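You operate a simulated robot arm through the tools that you are given. There is no shell and no other tool. Be economical: measure what you need, move in short steps, check, and stop when the job is done.

Carry out the task below with a simulated robot arm. There is one attempt and no reset: what you move stays moved.

JOB
Zero the inner and outer displays and set up the liner stand.
Fine: slider to the width on the liner reel, flag to FULL, brake to 6; leave the middle display.

The check looks at the end state, three seconds after you hand in, the way a careful person would. Anything else that was tipped, shoved, dropped, spilled or broken makes it a failure.

ROBOT AND FRAMES
A 7-joint arm with a two-finger parallel gripper on a trunk, on a base that drives. Base frame: it is fixed to the floor where the robot stands at the start and does not move with it; the origin is under the middle of the robot, x ahead of it, y to its left, z up. Units: cm, degrees, N and s.
With the tool pointing down near the work surface it reaches from about 10 to 70 cm from the robot's upright axis, wherever it stands. Its first joint turns from -115.0 to 115.0 degrees. Places, roughly: green weight [125, 75, 75]; grey collar (11x5x16 cm) [110, 60, 110]; inner display [50, -10, 130]; inner zero button [50, -10, 110]; liner brake knob [90, 40, 130]; liner flag lever [80, 30, 130]; liner latch [80, 30, 110]; liner slider [120, 70, 50]; middle display [40, -30, 130]; middle zero button [40, -30, 110]; outer display [20, -50, 130]; outer zero button [20, -50, 110]; reel [100, 75, 100]; small reel (16x4x16 cm) [50, -10, 80]. Payload 3.91 kg.
The TCP is the grasp point between the finger pads, 3 cm short of the fingertips. In the tool frame z runs along the fingers and y along their closing line. Largest opening 11 cm; finger width 2, thickness 1; the body of the gripper, 4.8 by 11.2 cm, starts 5.5 cm behind the TCP.
Orientation is told as [roll, pitch, yaw] about the base's x, y, z axes, in that order, counted from this pose: with the fingers straight down and closing along the base's y, the tool's x points along the base's -x, its y along +y and its z along -z.

CONTROLS
- The arm moves only by the tool drive_tool. Its arguments are lists of equal length, an entry for each row: "offset": the shift along the tool's x, y, z in cm, a list of three; "rot": the turn, a rotation vector about the tool's x, y, z in degrees, a list of three; "jaw": the gripper command, from -1 (shut) to 1 (fully open), values between in proportion. In form: {"offset": [[tx, ty, tz], ...], "rot": [[ax, ay, az], ...], "jaw": [jaw, ...]}. A call has 1 to 20 rows; each row shifts and turns the commanded pose from where the row before left it, along the tool's axes as they then stand. Rows are played at 5 a second. More than 5 cm and 8.6 degrees between two rows, or a gripper value outside its range, and nothing of the call is played. A pose out of reach is approached as far as the arm can. The call stops where the force on the tool passes 40 N (or 10 N more than at its start, if that is more) or the arm is blocked; 0.2 s more then pass. The fingers move at their own pace (about 10.8 cm/s each) and stop on an object; they squeeze with about 40 N. The grip force told is the motor's: it shows also when the fingers shut on nothing. Time passes only in rows, and 0.2 s behind the last, so rows that do not move let the fingers close. It gives the time, the measured TCP pose, the force on the tool (base axes), the opening and the grip force at its end, in the units of the frame above (readings bear some noise), with the torque about the TCP (base axes, N m) and any sound that the robot's microphone picked up.
- Cameras (640 x 400 px; columns grow to the right, rows downward): "scene" is now at [2.11, 12.86, 168]; the picture's right is [-0.31, -0.95, 0.00], its down [-0.59, 0.19, -0.78] and it looks along [0.75, -0.24, -0.62] (base axes); focal length 214 px, centre (320, 200). "wrist" rides on the gripper at [7.2, 1.7, -10.3] in the tool frame; the picture's right is [-0.23, 0.97, 0.00], its down [-0.76, -0.18, -0.62] and it looks along [-0.61, -0.14, 0.78] (tool axes); focal length 222 px, centre (320, 200). There is no depth. A picture from a camera that has moved, and an enlarged one, comes with that camera's place and axes in the base frame and with its lens. The place of the scene camera against the robot may be out by one fixed shift of up to 1.2 cm in any direction.
- camera(camera): a new picture of that camera. No time passes.
- move_column(by): slides the trunk up (or, below 0, down) by that many cm; the arm and the scene camera ride with it, the base frame stays. It gives what a move gives, with no picture.
- base_move(legs): drives the robot by 1 to 6 legs, each [ahead, turn to the left] in cm and degrees, along the robot's own axes; the way and the turn of a leg run together, so that a leg with both is an arc; at most 150 cm and 180 degrees a leg. The arm and the cameras ride along, it lands a little off, and it stops where it bumps. It gives what a move gives.
- aim_head(pan, tilt): turns the head with the scene camera to pan (to the left, within 155 degrees either way) and tilt (down, from -29 to 69), counted from straight ahead of the robot. It gives what a move gives.
- inspect(camera, box): a new picture of the part [left, top, right, bottom] of that camera's present view, enlarged. No time passes.
- hand_in(): hands the job in; it is judged then, once.

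Go step by step. Nothing tells you exact positions but the pictures and the camera data: compare them with the known pose of the tool, close in by small moves and look again before you grip or let go. The budget is 120 turns and 78 pictures, counting those below and the enlarged ones. Unless the task says otherwise, let go and move clear before handing in, and close with one line.

The tools are called after "Emit:" as name(argument=value, ...) on one line, values as JSON. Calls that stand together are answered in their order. drive_tool: Moves the arm, as the interface text tells. Its arguments: {"type":"object","properties":{"offset":{"type":"array"},"rot":{"type":"array"},"jaw":{"type":"array"}},"required":["offset","rot","jaw"]} The other tools are called the same way: move_column (by) slides the trunk up or down; base_move (legs) drives the base; aim_head (pan, tilt) turns the head that bears the scene camera; camera (camera) takes a picture; inspect (camera, box) takes an enlarged picture of a part of a camera's view; hand_in () hands the job in.

At the start:

```text
clock: 0.0
tcp_pos: [34.61, 19.71, 148.9]
orientation: [-0.1, -0.1, 0.0]
force: [-0.1, 0.3, -0.4]
ft_torque: [-0.02, 0.0, 0.0]
finger_gap: 11.0
gripper_force: 0.1
trunk travel left (down, up): [-77.5, 21.5]
robot x, y, heading: [-0.04, 0.12, 0.2]
head pan, tilt: [-17.9, 38.3]
```

scene: 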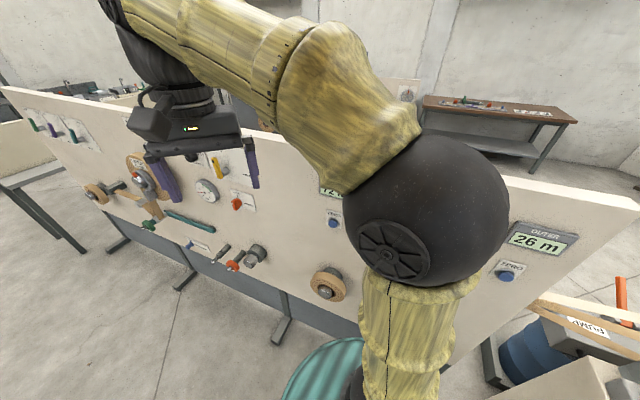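
wrist: 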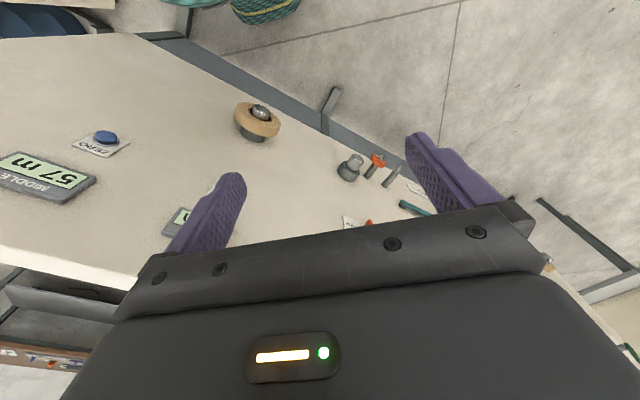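

I see a slanting vertical board with displays, buttons and reel fittings; the arm hides part of it. I'll aim the head further left and up for a better view of it.

Emit:
aim_head(pan=15, tilt=30)

Emit:
inspect(camera="scene", box=[160, 120, 420, 300])

```text
clock: 1.0
tcp_pos: [34.62, 19.85, 148.81]
orientation: [0.0, 0.0, 0.0]
force: [0.7, 0.1, -0.4]
ft_torque: [-0.02, 0.03, 0.04]
finger_gap: 11.03
gripper_force: 0.0
trunk travel left (down, up): [-77.5, 21.5]
robot x, y, heading: [-0.11, -0.07, -0.0]
head pan, tilt: [15.0, 30.0]
```

```text
2.22 times, centred on (290, 210) of scene
camera zoom: at [2.66, 17.84, 169.29], right [0.26, -0.97, 0.0], down [-0.48, -0.13, -0.87], along [0.84, 0.22, -0.5], focal length 477 px, centre (387, 178)
```

zoom: 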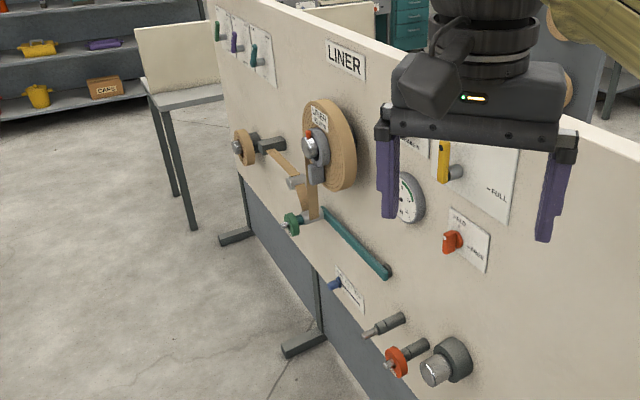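

The liner stand is at the left half of the board. I'll look at the whole scene and the right part before moving.

Emit:
camera(camera="scene")

Emit:
aim_head(pan=-75, tilt=35)

Emit:
camera(camera="scene")

Emit:
aim_head(pan=75, tilt=35)

Emit:
camera(camera="scene")

```text
74 pictures are left
camera scene: at [2.66, 17.84, 169.29], right [0.26, -0.97, 0.0], down [-0.48, -0.13, -0.87], along [0.84, 0.22, -0.5], focal length 214 px, centre (320, 200)
```

scene: 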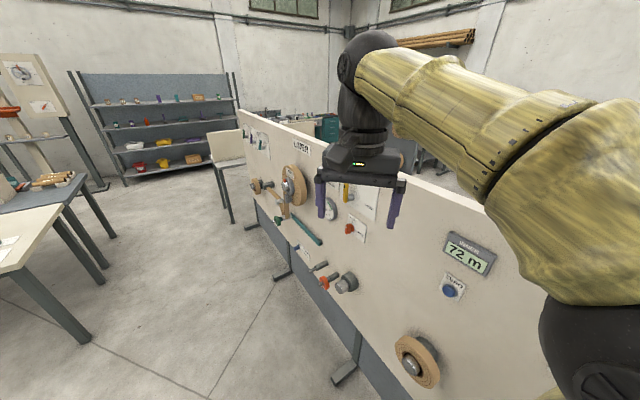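

```text
clock: 2.6
tcp_pos: [34.7, 19.67, 148.87]
orientation: [-0.1, 0.1, -0.1]
force: [1.0, 0.5, 1.0]
ft_torque: [-0.02, 0.01, 0.05]
finger_gap: 10.98
gripper_force: 0.0
trunk travel left (down, up): [-77.5, 21.5]
robot x, y, heading: [0.17, -0.11, 0.2]
head pan, tilt: [-75.0, 35.0]
```

```text
73 pictures are left
camera scene: at [-3.79, 7.01, 168.51], right [-0.97, -0.26, 0.0], down [-0.15, 0.55, -0.82], along [0.21, -0.79, -0.57], focal length 214 px, centre (320, 200)
```

scene: 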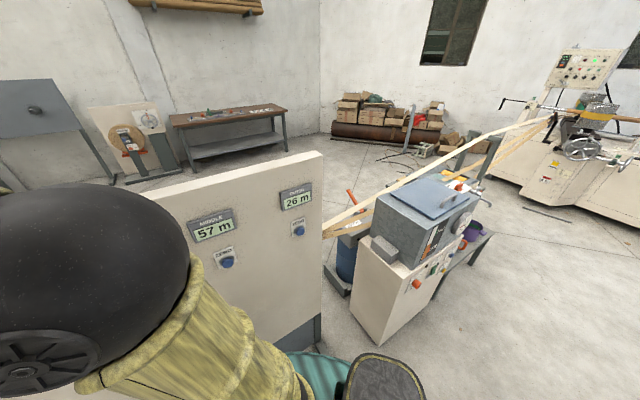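

```text
clock: 5.0
tcp_pos: [34.63, 19.72, 148.94]
orientation: [-0.1, 0.0, -0.1]
force: [-1.0, 0.4, -0.5]
ft_torque: [-0.03, -0.04, -0.03]
finger_gap: 11.0
gripper_force: 0.1
trunk travel left (down, up): [-77.5, 21.5]
robot x, y, heading: [0.3, 0.1, -0.1]
head pan, tilt: [75.0, 35.0]
```

```text
72 pictures are left
camera scene: at [-3.8, 24.02, 168.51], right [0.97, -0.26, 0.0], down [-0.15, -0.55, -0.82], along [0.21, 0.79, -0.57], focal length 214 px, centre (320, 200)
```

scene: 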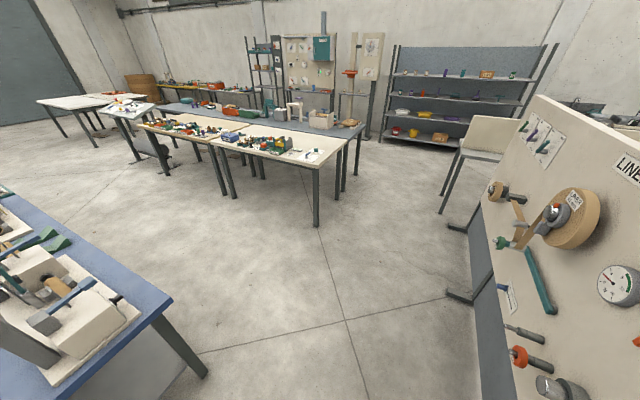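

The outer (26 m) and inner (72 m) buttons are close by; board faces the robot at about 47°. I'll turn the tool to point forward and shut the jaws, then turn the base square to the board.

Emit:
drive_tool(offset=[[0, 0, 0], [0, 0, 0], [0, 0, 0], [0, 0, 0], [0, 0, 0], [0, 0, 0], [0, 0, 0], [0, 0, 0], [0, 0, 0], [0, 0, 0], [0, 0, 0]], rot=[[0, -8.2, 0], [0, -8.2, 0], [0, -8.2, 0], [0, -8.2, 0], [0, -8.2, 0], [0, -8.2, 0], [0, -8.2, 0], [0, -8.2, 0], [0, -8.2, 0], [0, -8.2, 0], [0, -8.0, 0]], jaw=[-1, -1, -1, -1, -1, -1, -1, -1, -1, -1, -1])

Emit:
base_move(legs=[[-10, 0], [0, -42]])

Emit:
aim_head(pan=0, tilt=35)

Emit:
camera(camera="scene")

Emit:
camera(camera="wrist")

```text
clock: 7.4
tcp_pos: [34.7, 21.22, 148.08]
orientation: [152.7, -90.0, -152.7]
force: [0.6, 0.1, -0.1]
ft_torque: [0.0, -0.03, 0.0]
finger_gap: 0.02
gripper_force: 37.6
out of reach, approached as far as the arm can: row 8, 9
trunk travel left (down, up): [-77.5, 21.5]
robot x, y, heading: [0.05, -0.16, -0.0]
head pan, tilt: [75.0, 35.0]
```

```text
clock: 10.5
tcp_pos: [29.93, -7.35, 148.1]
orientation: [5.2, -90.0, -47.2]
force: [-0.4, -0.1, -0.4]
ft_torque: [-0.06, 0.0, -0.01]
finger_gap: 0.02
gripper_force: 37.5
trunk travel left (down, up): [-77.5, 21.5]
robot x, y, heading: [-9.95, 0.38, -42.3]
head pan, tilt: [75.0, 35.0]
```

```text
clock: 11.9
tcp_pos: [29.85, -7.21, 148.19]
orientation: [-6.7, -90.0, -35.2]
force: [0.0, -0.8, -0.1]
ft_torque: [0.01, 0.01, -0.03]
finger_gap: 0.01
gripper_force: 37.6
trunk travel left (down, up): [-77.5, 21.5]
robot x, y, heading: [-10.15, 0.07, -42.4]
head pan, tilt: [0.0, 35.0]
```

```text
71 pictures are left
camera scene: at [2.27, 9.68, 168.51], right [-0.67, -0.74, 0.0], down [-0.43, 0.38, -0.82], along [0.61, -0.55, -0.57], focal length 214 px, centre (320, 200)
```

scene: 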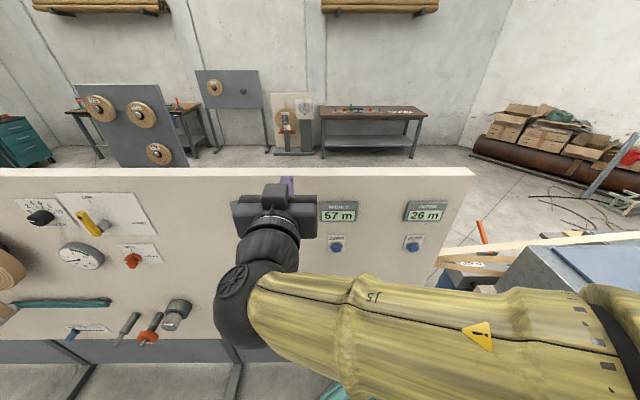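

```text
70 pictures are left
camera wrist: at [23.34, 1.01, 140.98], right [0.65, 0.72, 0.23], down [-0.58, 0.28, 0.76], along [0.49, -0.63, 0.61], focal length 222 px, centre (320, 200)
```

wrist: 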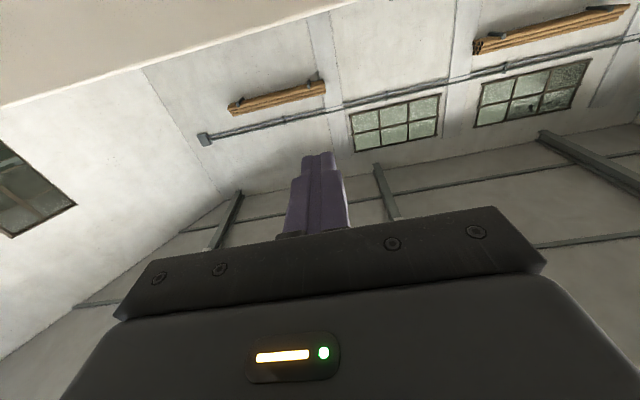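

The board is squarely ahead with the buttons visible. I lower the trunk to bring the tool to button height and get a second viewpoint for triangulation.

Emit:
move_column(by=-32)

Emit:
camera(camera="scene")

```text
clock: 15.1
tcp_pos: [29.94, -7.42, 116.22]
orientation: [13.3, -89.9, -55.1]
force: [-0.4, -0.7, 0.0]
ft_torque: [0.04, 0.0, 0.05]
finger_gap: 0.0
gripper_force: 37.0
trunk travel left (down, up): [-45.5, 53.5]
robot x, y, heading: [-9.92, -0.12, -42.0]
head pan, tilt: [0.0, 35.0]
```

```text
69 pictures are left
camera scene: at [2.26, 9.68, 136.51], right [-0.67, -0.74, 0.0], down [-0.43, 0.38, -0.82], along [0.61, -0.55, -0.57], focal length 214 px, centre (320, 200)
```

scene: 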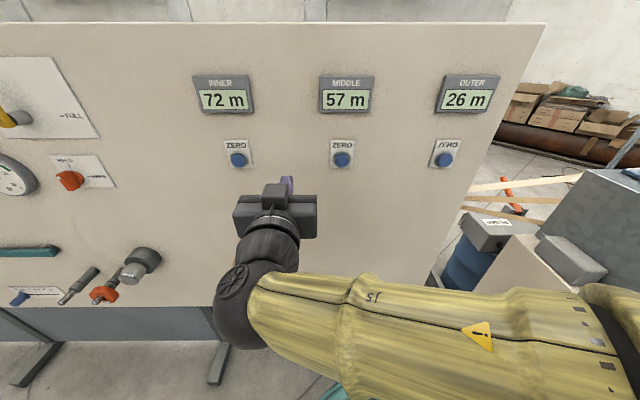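

Triangulation puts the buttons at about outer (18.8,-48.7,113.4), inner (52,-8.1,114.6). I move first in front of the inner button.

Emit:
drive_tool(offset=[[0.4, 3.6, 0], [0.4, 3.6, 0], [0.4, 3.6, 0], [0.4, 3.5, 0], [0, 0, 3], [0, 0, 3], [0, 0, 2.9]], rot=[[0, 0, 0], [0, 0, 0], [0, 0, 0], [0, 0, 0], [0, 0, 0], [0, 0, 0], [0, 0, 0]], jaw=[-1, -1, -1, -1, -1, -1, -1])

Emit:
camera(camera="scene")

Emit:
camera(camera="wrist")

```text
clock: 16.7
tcp_pos: [46.17, -2.88, 114.78]
orientation: [-36.2, -90.0, -5.8]
force: [-1.3, -0.5, -0.1]
ft_torque: [0.01, 0.03, -0.02]
finger_gap: 0.01
gripper_force: 37.7
trunk travel left (down, up): [-45.5, 53.5]
robot x, y, heading: [-9.87, -0.51, -42.3]
head pan, tilt: [0.0, 35.0]
```

```text
68 pictures are left
camera scene: at [2.28, 9.68, 136.51], right [-0.67, -0.74, 0.0], down [-0.43, 0.38, -0.82], along [0.61, -0.55, -0.57], focal length 214 px, centre (320, 200)
```

scene: 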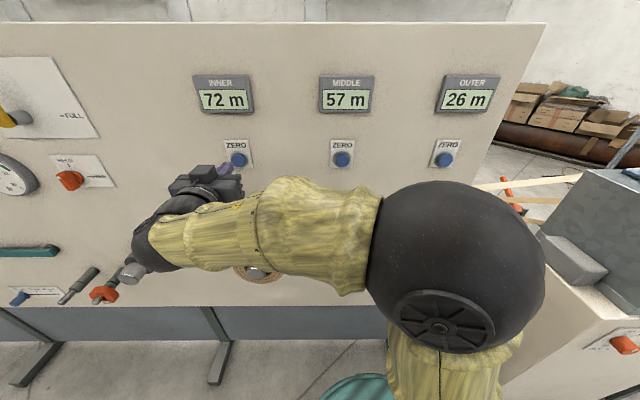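

```text
67 pictures are left
camera wrist: at [39.53, 5.51, 107.51], right [0.65, 0.72, 0.23], down [-0.58, 0.28, 0.76], along [0.49, -0.63, 0.61], focal length 222 px, centre (320, 200)
```

wrist: 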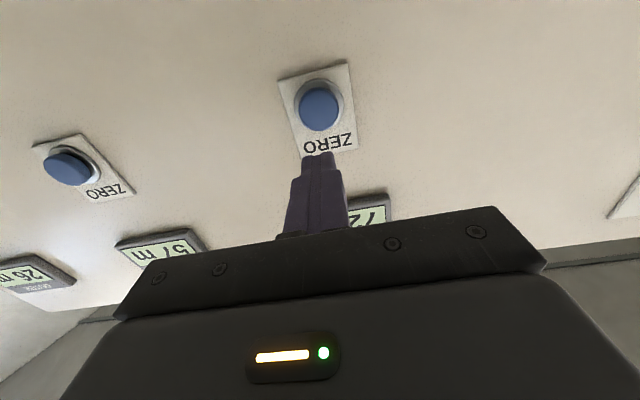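

The wrist view says the button centre is about 2 cm lower than the fingertips and half a cm left. I adjust and press forward.

Emit:
drive_tool(offset=[[1.0, 0.3, 0], [1.0, 0.2, 0], [0, 0, 1.5], [0, 0, 1], [0, 0, 0.5], [0, 0, 0.5], [0, 0, 0.5], [0, 0, 0.4], [0, 0, 0.4], [0, 0, 0.4]], rot=[[0, 0, 0], [0, 0, 0], [0, 0, 0], [0, 0, 0], [0, 0, 0], [0, 0, 0], [0, 0, 0], [0, 0, 0], [0, 0, 0], [0, 0, 0]], jaw=[-1, -1, -1, -1, -1, -1, -1, -1, -1, -1])

Emit:
camera(camera="wrist")

```text
clock: 18.9
tcp_pos: [50.29, -5.75, 112.53]
orientation: [-38.4, -90.0, -3.6]
force: [-0.6, 0.8, -0.7]
ft_torque: [0.03, 0.0, 0.01]
finger_gap: 0.0
gripper_force: 37.8
trunk travel left (down, up): [-45.5, 53.5]
robot x, y, heading: [-10.22, 0.38, -42.0]
head pan, tilt: [0.0, 35.0]
```

```text
66 pictures are left
camera wrist: at [43.74, 2.57, 105.33], right [0.65, 0.72, 0.23], down [-0.58, 0.28, 0.76], along [0.49, -0.63, 0.61], focal length 222 px, centre (320, 200)
```

wrist: 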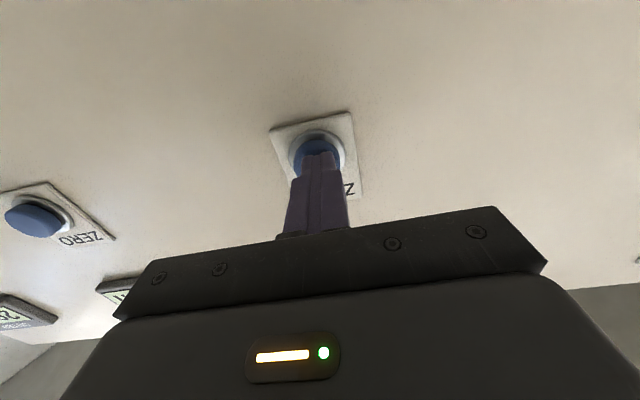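

The tip is centred on the button but not yet in contact. I continue gently.

Emit:
drive_tool(offset=[[0, 0, 0.4], [0, 0, 0.3], [0, 0, 0.3], [0, 0, 0.3], [0, 0, 0.3], [0, 0, 0.3]], rot=[[0, 0, 0], [0, 0, 0], [0, 0, 0], [0, 0, 0], [0, 0, 0], [0, 0, 0]], jaw=[-1, -1, -1, -1, -1, -1])

Emit:
camera(camera="scene")

```text
clock: 20.3
tcp_pos: [51.17, -6.13, 112.73]
orientation: [156.7, -89.9, 161.9]
force: [-119.4, 67.6, 1.4]
ft_torque: [-0.05, 0.14, -0.47]
finger_gap: 0.0
gripper_force: 38.3
trunk travel left (down, up): [-45.5, 53.5]
robot x, y, heading: [-10.29, -0.16, -41.7]
head pan, tilt: [0.0, 35.0]
heard: click
stopped in row 6: the force on the tool passed its limit (the readings are from after the stop); the commanded pose is now the measured one
```

```text
65 pictures are left
camera scene: at [1.78, 9.96, 136.55], right [-0.67, -0.74, 0.0], down [-0.42, 0.38, -0.82], along [0.61, -0.55, -0.57], focal length 214 px, centre (320, 200)
```

scene: 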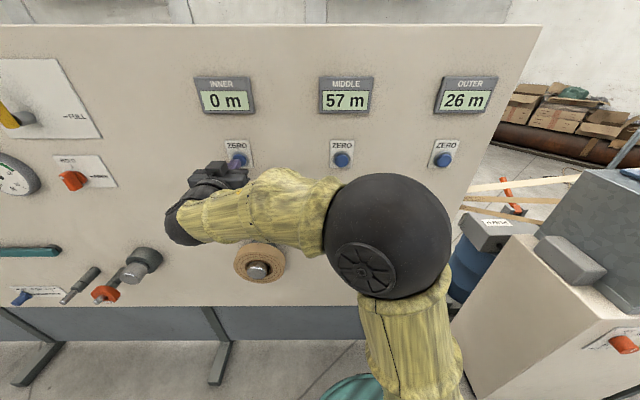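

The inner display reads 0 m. I back off and move right toward the outer button, in halves.

Emit:
drive_tool(offset=[[0, 0, -2], [0, 0, -3], [0, 0, -3], [0, -3.5, 0], [0, -3.5, 0], [0, -3.5, 0], [0, -3.5, 0], [0, -3.5, 0], [0, -3.5, 0], [0, -3.5, 0]], rot=[[0, 0, 0], [0, 0, 0], [0, 0, 0], [0, 0, 0], [0, 0, 0], [0, 0, 0], [0, 0, 0], [0, 0, 0], [0, 0, 0], [0, 0, 0]], jaw=[-1, -1, -1, -1, -1, -1, -1, -1, -1, -1])

Emit:
camera(camera="scene")

```text
clock: 22.5
tcp_pos: [30.32, -18.79, 112.32]
orientation: [-20.6, -89.7, -21.1]
force: [0.0, 0.9, -0.7]
ft_torque: [0.04, 0.0, -0.02]
finger_gap: 0.0
gripper_force: 38.1
out of reach, approached as far as the arm can: row 10
trunk travel left (down, up): [-45.5, 53.5]
robot x, y, heading: [-10.01, 0.1, -42.1]
head pan, tilt: [0.0, 35.0]
```

```text
64 pictures are left
camera scene: at [2.32, 9.73, 136.5], right [-0.67, -0.74, 0.0], down [-0.43, 0.38, -0.82], along [0.61, -0.55, -0.57], focal length 214 px, centre (320, 200)
```

scene: 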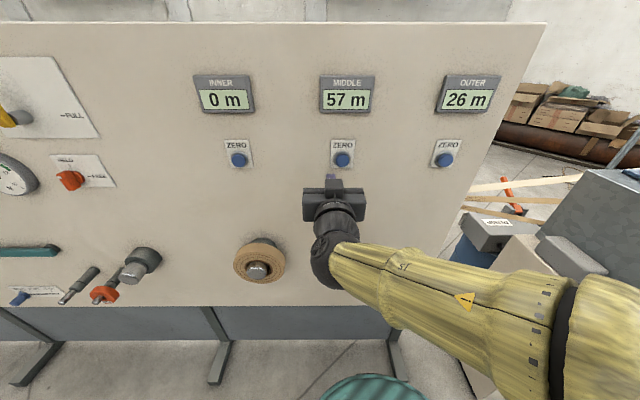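

The arm nears a joint limit here, so I'll shift the base to the right instead: retract, turn left parallel to the board, back up, and turn back.

Emit:
drive_tool(offset=[[0, 2, -3], [0, 2, -3], [0, 2, -2]], rot=[[0, 0, 0], [0, 0, 0], [0, 0, 0]], jaw=[-1, -1, -1])

Emit:
base_move(legs=[[0, 90], [-27, 0], [0, -88]])

Emit:
camera(camera="scene")

```text
clock: 23.3
tcp_pos: [28.55, -9.41, 111.4]
orientation: [-21.6, -89.7, -20.2]
force: [0.0, 0.9, 0.7]
ft_torque: [0.05, -0.03, -0.01]
finger_gap: 0.0
gripper_force: 37.8
out of reach, approached as far as the arm can: row 1
trunk travel left (down, up): [-45.5, 53.5]
robot x, y, heading: [-10.19, 0.19, -42.0]
head pan, tilt: [0.0, 35.0]
```

```text
clock: 32.8
tcp_pos: [11.04, -27.67, 111.48]
orientation: [-19.1, -89.8, -20.7]
force: [-0.4, 0.3, -0.4]
ft_torque: [0.01, -0.02, -0.01]
finger_gap: 0.0
gripper_force: 37.9
trunk travel left (down, up): [-45.5, 53.5]
robot x, y, heading: [-27.7, -19.39, -39.9]
head pan, tilt: [0.0, 35.0]
```

```text
63 pictures are left
camera scene: at [-16.0, -9.52, 136.51], right [-0.64, -0.77, 0.0], down [-0.44, 0.37, -0.82], along [0.63, -0.53, -0.57], focal length 214 px, centre (320, 200)
```

scene: 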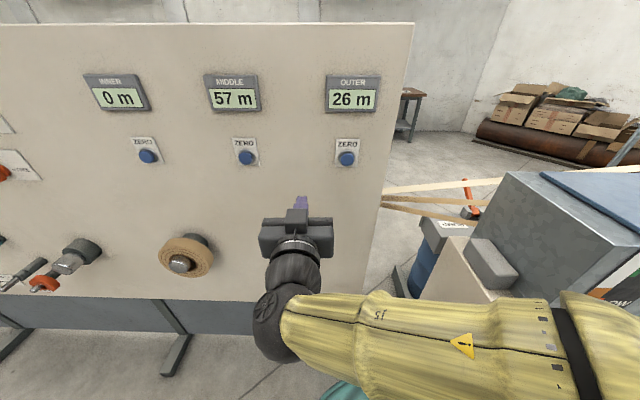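

The base is now squarer to the outer button. I move the tool to about 6 cm in front of it.

Emit:
drive_tool(offset=[[0, -3.5, 0], [0, -3.3, 0], [0, -3.3, 0], [0, 0, 4], [0, 0, 4], [0, 0, 3]], rot=[[0, 0, 0], [0, 0, 0], [0, 0, 0], [0, 0, 0], [0, 0, 0], [0, 0, 0]], jaw=[-1, -1, -1, -1, -1, -1])

Emit:
camera(camera="wrist")

```text
clock: 34.2
tcp_pos: [18.12, -35.9, 109.11]
orientation: [-17.6, -89.8, -22.1]
force: [0.0, -0.5, -0.5]
ft_torque: [-0.04, 0.0, 0.0]
finger_gap: 0.0
gripper_force: 37.8
out of reach, approached as far as the arm can: row 1, 2, 3
trunk travel left (down, up): [-45.5, 53.5]
robot x, y, heading: [-27.96, -19.48, -40.0]
head pan, tilt: [0.0, 35.0]
```

```text
62 pictures are left
camera wrist: at [11.18, -27.8, 101.91], right [0.62, 0.75, 0.23], down [-0.59, 0.26, 0.76], along [0.51, -0.61, 0.6], focal length 222 px, centre (320, 200)
```

wrist: 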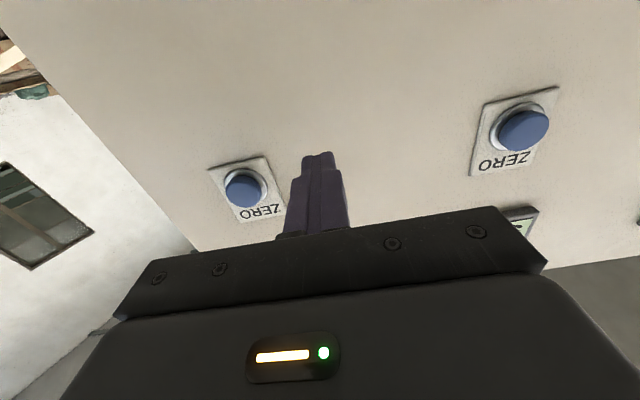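

The sideways moves fell short of the mark by about 8 cm. I retry the sideways step from this extended pose.

Emit:
drive_tool(offset=[[-0.8, -2, 0], [-0.8, -2, 0], [-0.8, -2, 0], [0, -1.5, 0]], rot=[[0, 0, 0], [0, 0, 0], [0, 0, 0], [0, 0, 0]], jaw=[-1, -1, -1, -1])

Emit:
camera(camera="wrist")

```text
clock: 35.2
tcp_pos: [13.3, -41.78, 111.51]
orientation: [-21.4, -89.8, -18.3]
force: [0.4, 0.7, -0.5]
ft_torque: [-0.01, -0.02, -0.03]
finger_gap: 0.01
gripper_force: 37.5
trunk travel left (down, up): [-45.5, 53.5]
robot x, y, heading: [-28.05, -19.67, -39.8]
head pan, tilt: [0.0, 35.0]
```

```text
61 pictures are left
camera wrist: at [6.33, -33.72, 104.32], right [0.62, 0.75, 0.23], down [-0.59, 0.26, 0.76], along [0.51, -0.61, 0.6], focal length 222 px, centre (320, 200)
```

wrist: 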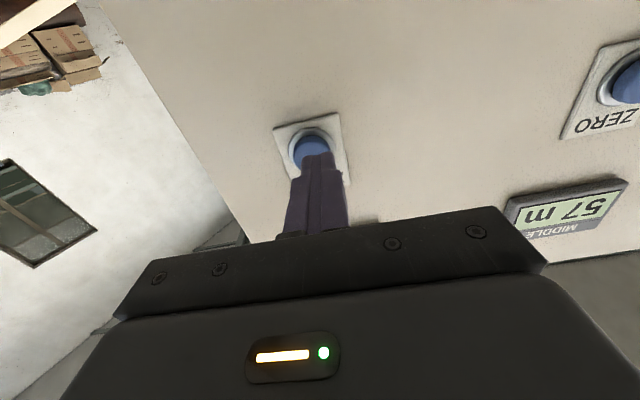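

The button lies about 1 cm right and 1 cm up from the fingertip line. I correct and press.

Emit:
drive_tool(offset=[[-1.0, -1.0, 0], [0, 0, 2], [0, 0, 1.8], [0, 0, 1], [0, 0, 0.4], [0, 0, 0.3], [0, 0, 0.3], [0, 0, 0.25], [0, 0, 0.25], [0, 0, 0.2], [0, 0, 0.2], [0, 0, 0.2], [0, 0, 0.2]], rot=[[0, 0, 0], [0, 0, 0], [0, 0, 0], [0, 0, 0], [0, 0, 0], [0, 0, 0], [0, 0, 0], [0, 0, 0], [0, 0, 0], [0, 0, 0], [0, 0, 0], [0, 0, 0], [0, 0, 0]], jaw=[-1, -1, -1, -1, -1, -1, -1, -1, -1, -1, -1, -1, -1])

Emit:
camera(camera="scene")

```text
clock: 36.6
tcp_pos: [16.31, -45.57, 112.44]
orientation: [-3.7, -89.9, -36.0]
force: [-30.2, 19.5, -1.1]
ft_torque: [-0.11, 0.06, -0.23]
finger_gap: 0.0
gripper_force: 37.8
trunk travel left (down, up): [-45.5, 53.5]
robot x, y, heading: [-27.99, -19.55, -39.9]
head pan, tilt: [0.0, 35.0]
heard: click
stopped in row 7: the force on the tool passed its limit (the readings are from after the stop); the commanded pose is now the measured one
```

```text
60 pictures are left
camera scene: at [-16.47, -9.23, 136.54], right [-0.64, -0.77, 0.0], down [-0.44, 0.37, -0.82], along [0.63, -0.53, -0.57], focal length 214 px, centre (320, 200)
```

scene: 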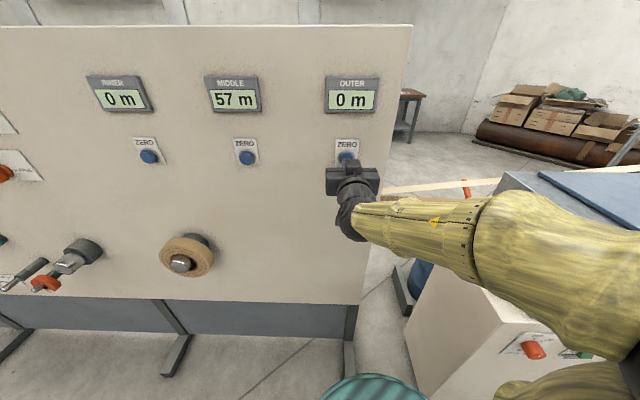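

Both outer and inner read 0 m, the middle stays 57 m. Now I retract, back off and drive along the board to the liner stand.

Emit:
drive_tool(offset=[[0, 0, -2], [0, 0, -3], [0, 2, -3], [0, 3, -3], [0, 3, 0], [0, 3, 0], [0, 3, 0]], rot=[[0, 0, 0], [0, 0, 0], [0, 0, 0], [0, 0, 0], [0, 0, 0], [0, 0, 0], [0, 0, 0]], jaw=[-1, -1, -1, -1, -1, -1, -1])

Emit:
base_move(legs=[[-12, 0], [0, 88], [95, 0], [0, -90]])

Emit:
camera(camera="scene")

```text
clock: 38.2
tcp_pos: [18.18, -31.41, 111.8]
orientation: [-13.7, -89.6, -25.9]
force: [-0.3, -0.6, 0.0]
ft_torque: [0.01, -0.03, 0.02]
finger_gap: 0.0
gripper_force: 38.1
out of reach, approached as far as the arm can: row 3, 4
trunk travel left (down, up): [-45.5, 53.5]
robot x, y, heading: [-28.3, -19.78, -40.1]
head pan, tilt: [0.0, 35.0]
```

```text
clock: 51.6
tcp_pos: [72.49, 45.19, 111.79]
orientation: [-10.0, -89.6, -32.5]
force: [-0.1, 0.0, 0.0]
ft_torque: [-0.03, 0.01, -0.02]
finger_gap: 0.0
gripper_force: 37.5
trunk travel left (down, up): [-45.5, 53.5]
robot x, y, heading: [26.72, 59.15, -42.8]
head pan, tilt: [0.0, 35.0]
```

```text
59 pictures are left
camera scene: at [39.39, 68.64, 136.51], right [-0.68, -0.73, 0.0], down [-0.42, 0.39, -0.82], along [0.6, -0.56, -0.57], focal length 214 px, centre (320, 200)
```

scene: 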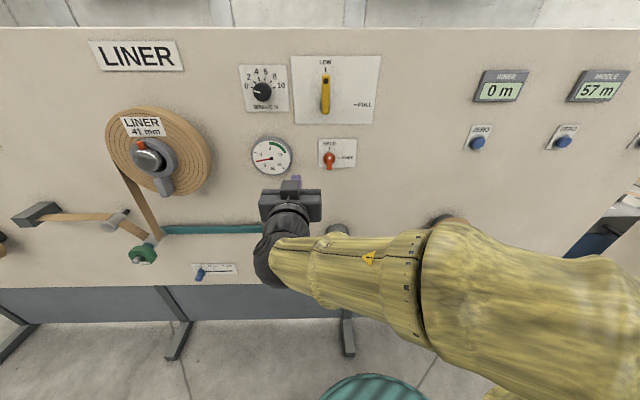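

Great view: reel label reads "LINER 41 mm", brake dial, yellow flag (LOW/FULL), red latch, blue slider. I'll zoom in for detail.

Emit:
inspect(camera="scene", box=[230, 45, 390, 180])

Emit:
inspect(camera="scene", box=[90, 100, 250, 200])

Emit:
inspect(camera="scene", box=[120, 215, 280, 315])

```text
2.96 times, centred on (310, 112) of scene
camera zoom: at [39.39, 68.64, 136.51], right [-0.68, -0.73, 0.0], down [-0.42, 0.39, -0.82], along [0.6, -0.56, -0.57], focal length 636 px, centre (350, 459)
```

zoom: 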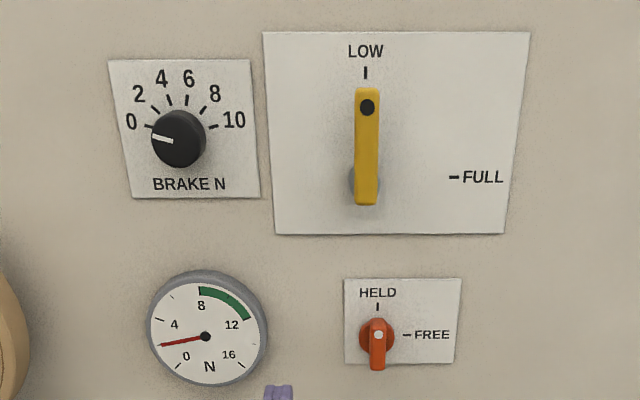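

```text
4.00 times, centred on (170, 150) of scene
camera zoom: at [39.39, 68.64, 136.51], right [-0.68, -0.73, 0.0], down [-0.42, 0.39, -0.82], along [0.6, -0.56, -0.57], focal length 858 px, centre (920, 400)
```

zoom: 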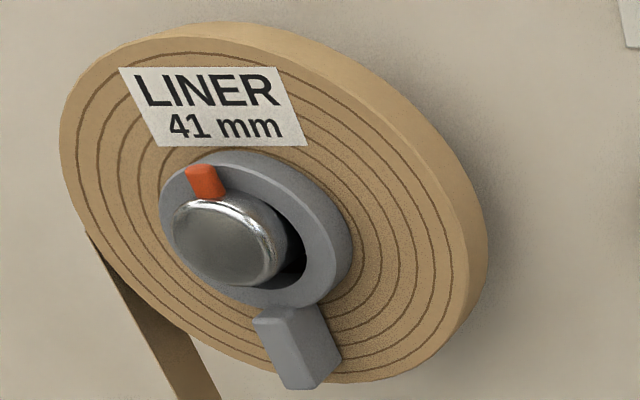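

```text
4.00 times, centred on (200, 265) of scene
camera zoom: at [39.39, 68.64, 136.51], right [-0.68, -0.73, 0.0], down [-0.42, 0.39, -0.82], along [0.6, -0.56, -0.57], focal length 858 px, centre (800, -60)
```

zoom: 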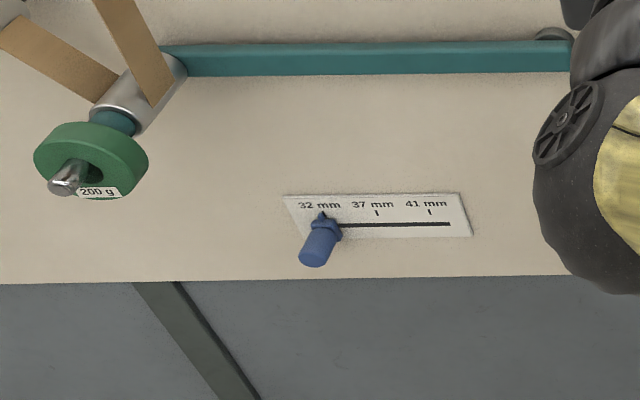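

Target width is 41 mm; brake at 0, flag at LOW, latch HELD. I raise the trunk to the brake/flag height and drive 8 cm closer.

Emit:
move_column(by=15)

Emit:
base_move(legs=[[8, 1.3]])

Emit:
camera(camera="wrist")

Emit:
camera(camera="scene")

```text
clock: 53.4
tcp_pos: [72.41, 45.12, 126.9]
orientation: [-10.5, -89.6, -31.9]
force: [0.0, -0.1, -0.1]
ft_torque: [0.01, -0.03, -0.03]
finger_gap: 0.0
gripper_force: 37.5
trunk travel left (down, up): [-60.5, 38.5]
robot x, y, heading: [27.19, 59.14, -42.8]
head pan, tilt: [0.0, 35.0]
```

```text
clock: 54.4
tcp_pos: [78.95, 40.84, 126.87]
orientation: [-9.3, -89.6, -31.8]
force: [-0.1, -0.9, 0.0]
ft_torque: [-0.04, 0.01, -0.03]
finger_gap: 0.0
gripper_force: 37.4
trunk travel left (down, up): [-60.5, 38.5]
robot x, y, heading: [33.04, 53.35, -41.4]
head pan, tilt: [0.0, 35.0]
```

```text
55 pictures are left
camera wrist: at [72.15, 49.01, 119.73], right [0.64, 0.73, 0.23], down [-0.58, 0.27, 0.77], along [0.5, -0.62, 0.6], focal length 222 px, centre (320, 200)
```

wrist: 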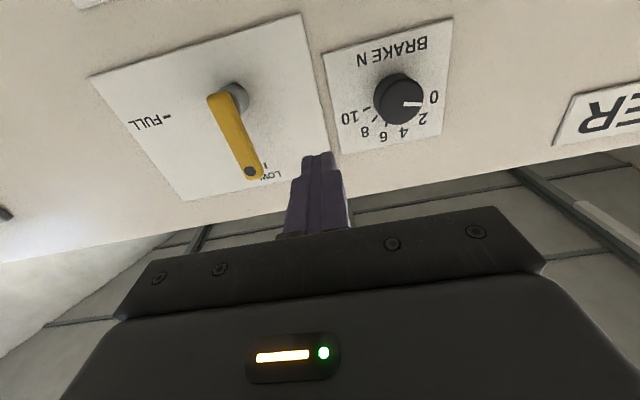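

```text
54 pictures are left
camera scene: at [45.21, 63.47, 151.5], right [-0.66, -0.75, 0.0], down [-0.43, 0.38, -0.82], along [0.61, -0.54, -0.57], focal length 214 px, centre (320, 200)
```

scene: 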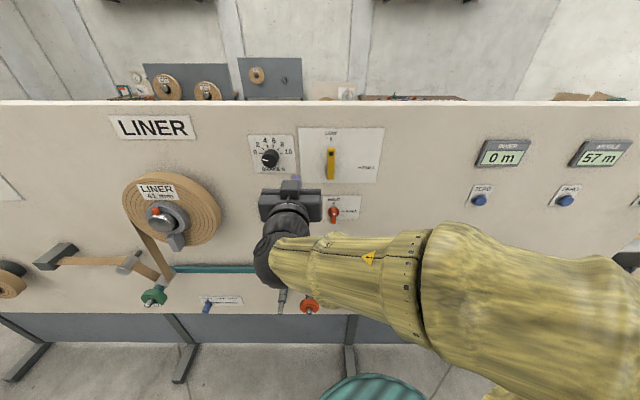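

Wrist and scene views agree: knob ≈ (93.1, 38.8, 127), flag pivot ≈ (81.6, 27.4, 122.7). I go in front of the brake knob, open the jaws and pre-turn the tool by -45°.

Emit:
drive_tool(offset=[[0, 2.7, 0], [0, 2.6, 0], [0, 2.6, 0], [0, 0, 0], [0, 0, 0], [0, 0, 0], [0, 0, 0], [0, 0, 0], [0, 0, 0], [0, 0, 0]], rot=[[0, 0, 0], [0, 0, 0], [0, 0, 0], [0, 0, -7.5], [0, 0, -7.5], [0, 0, -7.5], [0, 0, -7.5], [0, 0, -7.5], [0, 0, -7.5], [0, 0, 0]], jaw=[0.4, 0.4, 0.4, 0.4, 0.4, 0.4, 0.4, 0.4, 0.4, 0.4])

Emit:
camera(camera="wrist")

Emit:
inspect(camera="scene", box=[230, 110, 390, 230])

```text
clock: 56.6
tcp_pos: [83.9, 46.79, 126.83]
orientation: [-89.4, -44.8, 48.6]
force: [0.4, 1.0, 0.8]
ft_torque: [-0.01, -0.02, -0.01]
finger_gap: 7.7
gripper_force: 0.2
trunk travel left (down, up): [-60.5, 38.5]
robot x, y, heading: [33.13, 53.99, -41.6]
head pan, tilt: [0.0, 35.0]
```

```text
53 pictures are left
camera wrist: at [73.52, 50.75, 120.7], right [0.55, 0.64, -0.53], down [-0.19, 0.72, 0.67], along [0.81, -0.27, 0.52], focal length 222 px, centre (320, 200)
```

wrist: 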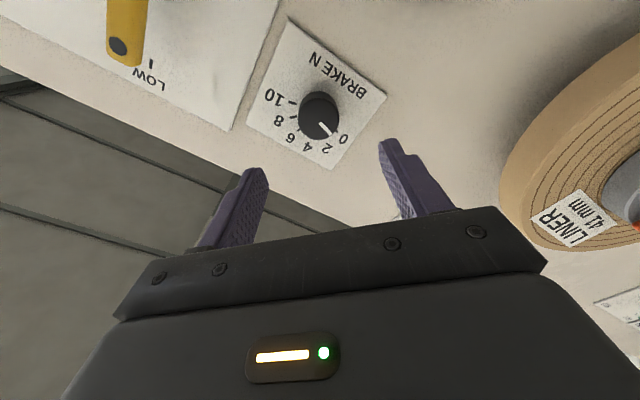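

```text
3.33 times, centred on (310, 170) of scene
camera zoom: at [45.11, 63.56, 151.51], right [-0.66, -0.75, 0.0], down [-0.43, 0.38, -0.82], along [0.61, -0.54, -0.57], focal length 715 px, centre (353, 300)
```

zoom: 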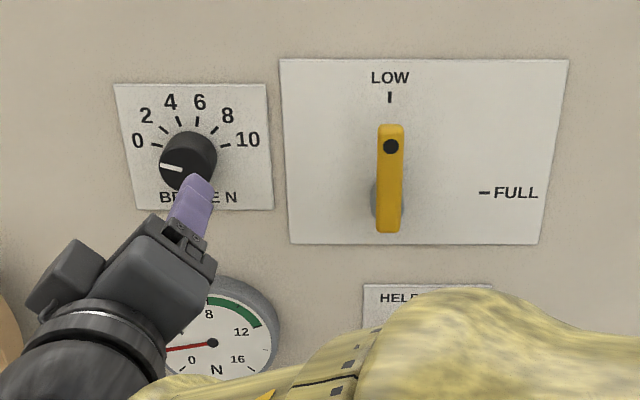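

The tool axis is aligned with the knob within a few mm. I advance 8 cm and look again.

Emit:
drive_tool(offset=[[0, 0, 3], [0, 0, 3], [0, 0, 2]], rot=[[0, 0, 0], [0, 0, 0], [0, 0, 0]], jaw=[0.4, 0.4, 0.4])

Emit:
camera(camera="wrist")

```text
clock: 57.4
tcp_pos: [90.17, 41.49, 126.79]
orientation: [-89.5, -44.9, 48.6]
force: [-0.2, 0.2, -0.8]
ft_torque: [0.02, 0.03, 0.0]
finger_gap: 7.72
gripper_force: 0.1
trunk travel left (down, up): [-60.5, 38.5]
robot x, y, heading: [33.43, 53.59, -41.4]
head pan, tilt: [0.0, 35.0]
```

```text
51 pictures are left
camera wrist: at [79.66, 45.46, 120.57], right [0.55, 0.64, -0.53], down [-0.19, 0.72, 0.67], along [0.81, -0.27, 0.52], focal length 222 px, centre (320, 200)
```

wrist: 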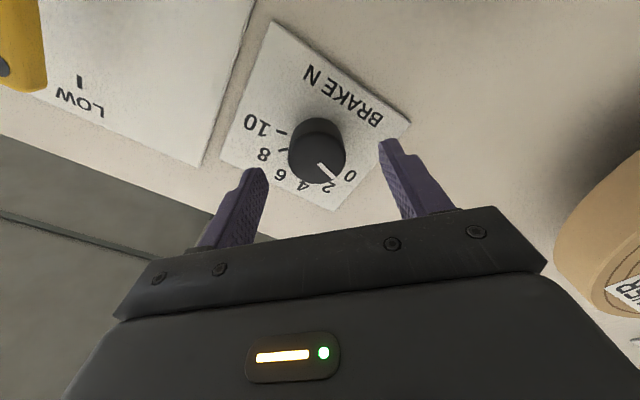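

Triangulated knob front at board-depth 43.8, 0.4 cm to the right of my axis. I correct and advance so the fingers straddle the knob, then look.

Emit:
drive_tool(offset=[[0.28, -0.28, 1], [0, 0, 1], [0, 0, 0.7]], rot=[[0, 0, 0], [0, 0, 0], [0, 0, 0]], jaw=[0.4, 0.4, 0.4])

Emit:
camera(camera="wrist")

```text
clock: 58.2
tcp_pos: [91.81, 39.45, 126.79]
orientation: [-89.5, -45.0, 48.4]
force: [-0.7, 0.4, -0.7]
ft_torque: [0.0, 0.03, 0.0]
finger_gap: 7.69
gripper_force: 0.0
trunk travel left (down, up): [-60.5, 38.5]
robot x, y, heading: [33.17, 53.86, -41.0]
head pan, tilt: [0.0, 35.0]
```

```text
50 pictures are left
camera wrist: at [81.48, 43.39, 120.59], right [0.55, 0.64, -0.53], down [-0.19, 0.72, 0.67], along [0.81, -0.27, 0.52], focal length 222 px, centre (320, 200)
```

wrist: 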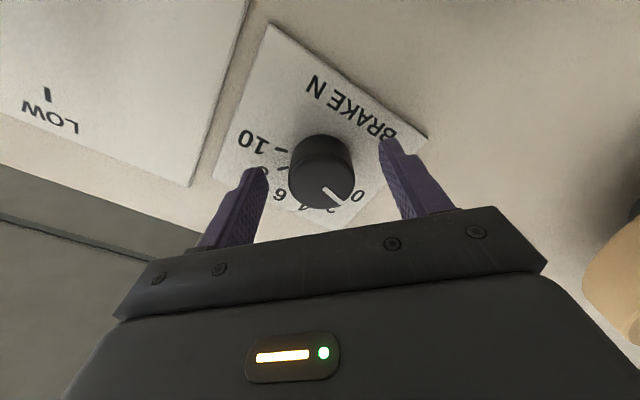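

The fingers straddle the knob. I close on it.

Emit:
drive_tool(offset=[[0, 0, 0], [0, 0, 0], [0, 0, 0], [0, 0, 0]], rot=[[0, 0, 0], [0, 0, 0], [0, 0, 0], [0, 0, 0]], jaw=[-0.2, -0.4, -0.6, -0.6])

Emit:
camera(camera="wrist")

```text
clock: 59.2
tcp_pos: [91.83, 39.35, 126.82]
orientation: [-89.4, -44.9, 48.5]
force: [1.6, 0.0, -2.3]
ft_torque: [-0.58, -0.66, -0.54]
finger_gap: 4.18
gripper_force: 44.4
trunk travel left (down, up): [-60.5, 38.5]
robot x, y, heading: [33.09, 53.54, -41.2]
head pan, tilt: [0.0, 35.0]
```

```text
49 pictures are left
camera wrist: at [81.48, 43.42, 120.58], right [0.56, 0.64, -0.53], down [-0.19, 0.72, 0.67], along [0.81, -0.27, 0.52], focal length 222 px, centre (320, 200)
```

wrist: 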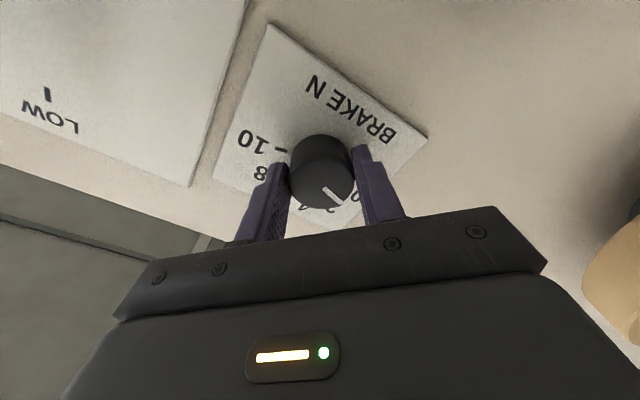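

The knob is gripped. I turn 45° clockwise and check the pointer.

Emit:
drive_tool(offset=[[0, 0, 0], [0, 0, 0], [0, 0, 0], [0, 0, 0], [0, 0, 0], [0, 0, 0]], rot=[[0, 0, 7.5], [0, 0, 7.5], [0, 0, 7.5], [0, 0, 7.5], [0, 0, 7.5], [0, 0, 7.5]], jaw=[-0.6, -0.6, -0.6, -0.6, -0.6, -0.6])

Emit:
inspect(camera="scene", box=[230, 120, 330, 190])

```text
clock: 60.6
tcp_pos: [91.99, 39.54, 126.64]
orientation: [-3.8, -89.5, -37.1]
force: [11.8, 2.1, -3.4]
ft_torque: [-0.53, -0.55, -0.56]
finger_gap: 4.15
gripper_force: 45.2
trunk travel left (down, up): [-60.5, 38.5]
robot x, y, heading: [33.31, 53.61, -41.4]
head pan, tilt: [0.0, 35.0]
```

```text
5.71 times, centred on (280, 155) of scene
camera zoom: at [45.38, 63.57, 151.49], right [-0.66, -0.75, 0.0], down [-0.43, 0.38, -0.82], along [0.61, -0.54, -0.57], focal length 1226 px, centre (549, 457)
```

zoom: 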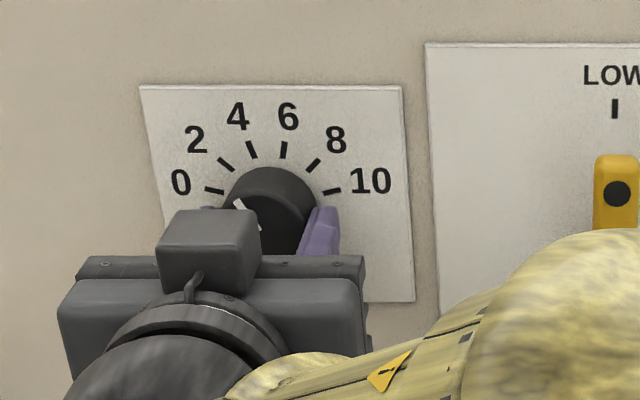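

The pointer followed. I turn another 45° to the 6 mark.

Emit:
drive_tool(offset=[[0, 0, 0], [0, 0, 0], [0, 0, 0], [0, 0, 0], [0, 0, 0], [0, 0, 0], [0, 0, 0]], rot=[[0, 0, 7.5], [0, 0, 7.5], [0, 0, 7.5], [0, 0, 7.5], [0, 0, 7.5], [0, 0, 7.5], [0, 0, 0]], jaw=[-0.6, -0.6, -0.6, -0.6, -0.6, -0.6, -0.6])

Emit:
camera(camera="wrist")

Emit:
inspect(camera="scene", box=[230, 120, 330, 190])

```text
clock: 62.2
tcp_pos: [92.17, 39.74, 126.74]
orientation: [89.6, -45.1, -130.5]
force: [25.5, 10.0, 9.6]
ft_torque: [0.12, 0.27, 0.23]
finger_gap: 4.15
gripper_force: 44.8
trunk travel left (down, up): [-60.5, 38.5]
robot x, y, heading: [32.9, 54.16, -41.4]
head pan, tilt: [0.0, 35.0]
```

```text
47 pictures are left
camera wrist: at [88.46, 51.46, 122.95], right [0.35, 0.4, 0.85], down [-0.9, -0.1, 0.42], along [0.25, -0.91, 0.33], focal length 222 px, centre (320, 200)
```

wrist: 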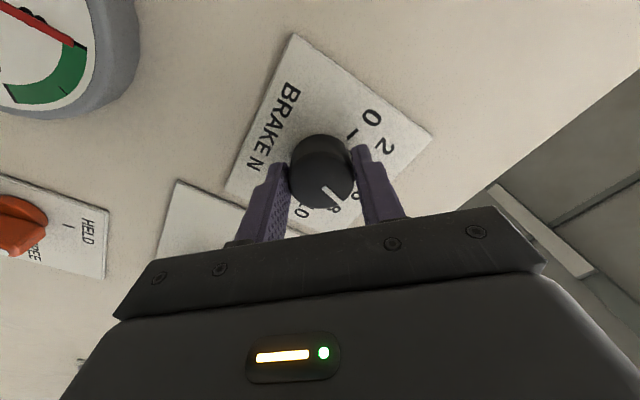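

```text
5.71 times, centred on (280, 155) of scene
camera zoom: at [45.52, 63.78, 151.48], right [-0.66, -0.75, 0.0], down [-0.43, 0.38, -0.82], along [0.61, -0.54, -0.57], focal length 1226 px, centre (549, 457)
```

zoom: 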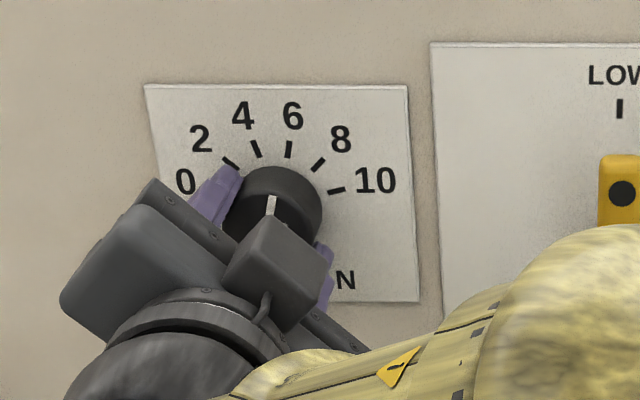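

The pointer looks parallel to the 6 tick. I release, back straight off, and check.

Emit:
drive_tool(offset=[[0, 0, 0], [0, 0, 0], [0, 0, -3], [0, 0, -4], [0, 0, -4]], rot=[[0, 0, 0], [0, 0, 0], [0, 0, 0], [0, 0, 0], [0, 0, 0]], jaw=[0.4, 0.4, 0.4, 0.4, 0.4])

Emit:
inspect(camera="wrist", box=[220, 20, 420, 180])

Emit:
inspect(camera="scene", box=[230, 120, 350, 230])

```text
clock: 63.4
tcp_pos: [83.35, 46.52, 126.76]
orientation: [89.4, -45.1, -130.8]
force: [-0.7, 0.1, -0.3]
ft_torque: [-0.02, -0.01, -0.03]
finger_gap: 7.72
gripper_force: 0.0
trunk travel left (down, up): [-60.5, 38.5]
robot x, y, heading: [32.99, 53.84, -41.2]
head pan, tilt: [0.0, 35.0]
```

```text
2.50 times, centred on (320, 100) of wrist
camera zoom: at [79.75, 58.36, 122.97], right [0.35, 0.39, 0.85], down [-0.9, -0.09, 0.42], along [0.24, -0.91, 0.32], focal length 555 px, centre (320, 450)
```

zoom: 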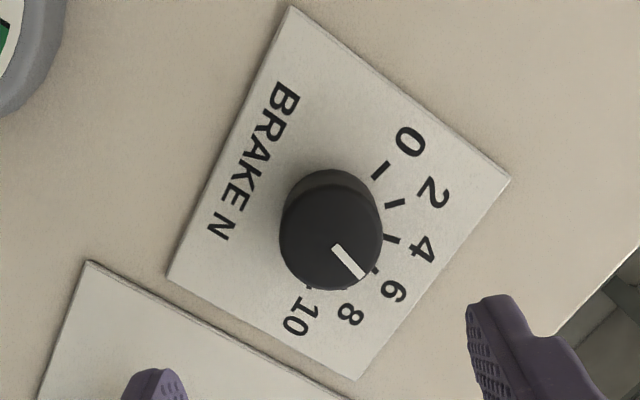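

```text
3.64 times, centred on (290, 175) of scene
camera zoom: at [45.06, 63.58, 151.52], right [-0.66, -0.75, 0.0], down [-0.43, 0.38, -0.82], along [0.61, -0.54, -0.57], focal length 780 px, centre (429, 291)
```

zoom: 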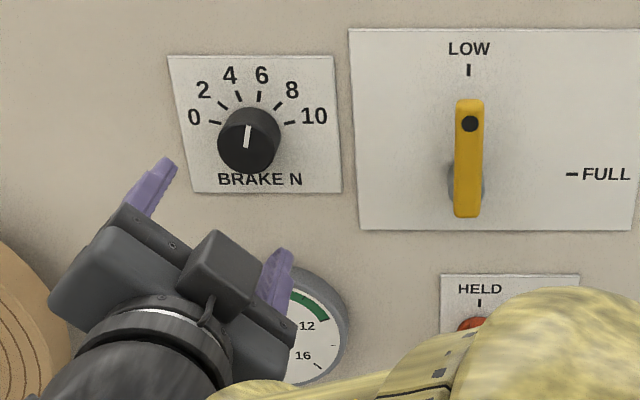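

Computed pointer angle is 14.5° (6 is at 15°): brake done. I turn the tool back upright and move across in front of the flag lever.

Emit:
drive_tool(offset=[[0, 0, 0], [0, 0, 0], [0, 0, 0], [0, 0, 0], [0, 0, 0], [0, 0, 0], [-0.4, -4, 0], [-0.4, -4, 0], [-0.4, -4, 0], [0, -3.5, 0]], rot=[[0, 0, -7.5], [0, 0, -7.5], [0, 0, -7.5], [0, 0, -7.5], [0, 0, -7.5], [0, 0, -7.5], [0, 0, 0], [0, 0, 0], [0, 0, 0], [0, 0, 0]], jaw=[0.4, 0.4, 0.4, 0.4, 0.2, 0.2, 0.2, 0.2, 0.2, 0.2])

Emit:
camera(camera="wrist")

```text
clock: 65.6
tcp_pos: [73.71, 34.9, 127.85]
orientation: [-1.0, -89.5, -40.1]
force: [-0.6, -0.5, -0.5]
ft_torque: [0.0, 0.02, 0.05]
finger_gap: 6.63
gripper_force: 0.0
out of reach, approached as far as the arm can: row 10
trunk travel left (down, up): [-60.5, 38.5]
robot x, y, heading: [32.75, 53.46, -41.5]
head pan, tilt: [0.0, 35.0]
```

```text
43 pictures are left
camera wrist: at [66.84, 43.1, 120.76], right [0.64, 0.73, 0.23], down [-0.58, 0.27, 0.77], along [0.5, -0.62, 0.6], focal length 222 px, centre (320, 200)
```

wrist: 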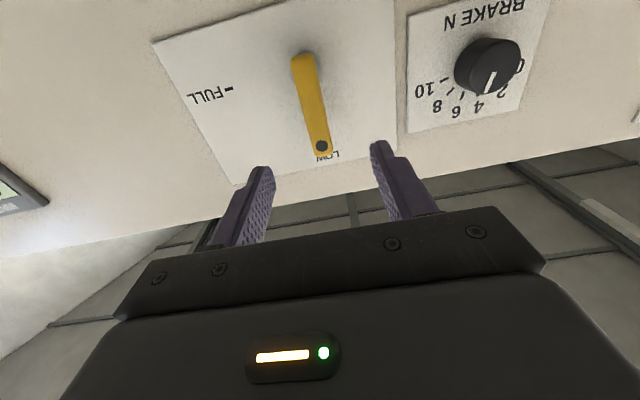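

The flag is just at the arm's right-hand limit, so I shift the base about 17 cm right: back off, turn, reverse, turn back, advance.

Emit:
base_move(legs=[[-12, 0], [0, 90], [-17, 0], [0, -90], [12, 0]])

Emit:
camera(camera="scene")

```text
clock: 76.3
tcp_pos: [63.06, 23.32, 127.84]
orientation: [-12.6, -89.6, -27.6]
force: [-0.3, 0.7, 0.0]
ft_torque: [-0.02, 0.02, 0.0]
finger_gap: 6.59
gripper_force: 0.0
trunk travel left (down, up): [-60.5, 38.5]
robot x, y, heading: [22.29, 41.24, -40.5]
head pan, tilt: [0.0, 35.0]
```

```text
42 pictures are left
camera scene: at [34.13, 51.29, 151.51], right [-0.65, -0.76, 0.0], down [-0.44, 0.37, -0.82], along [0.62, -0.53, -0.57], focal length 214 px, centre (320, 200)
```

scene: 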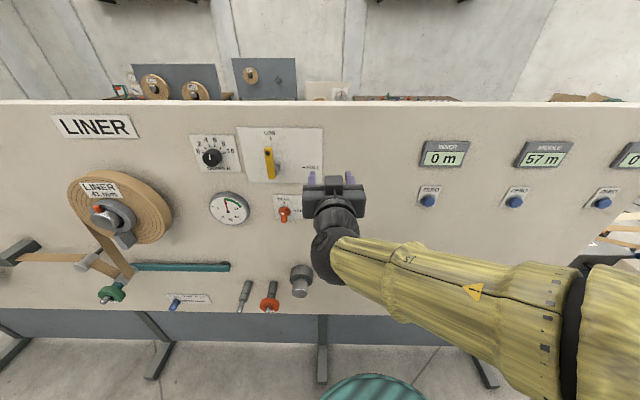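

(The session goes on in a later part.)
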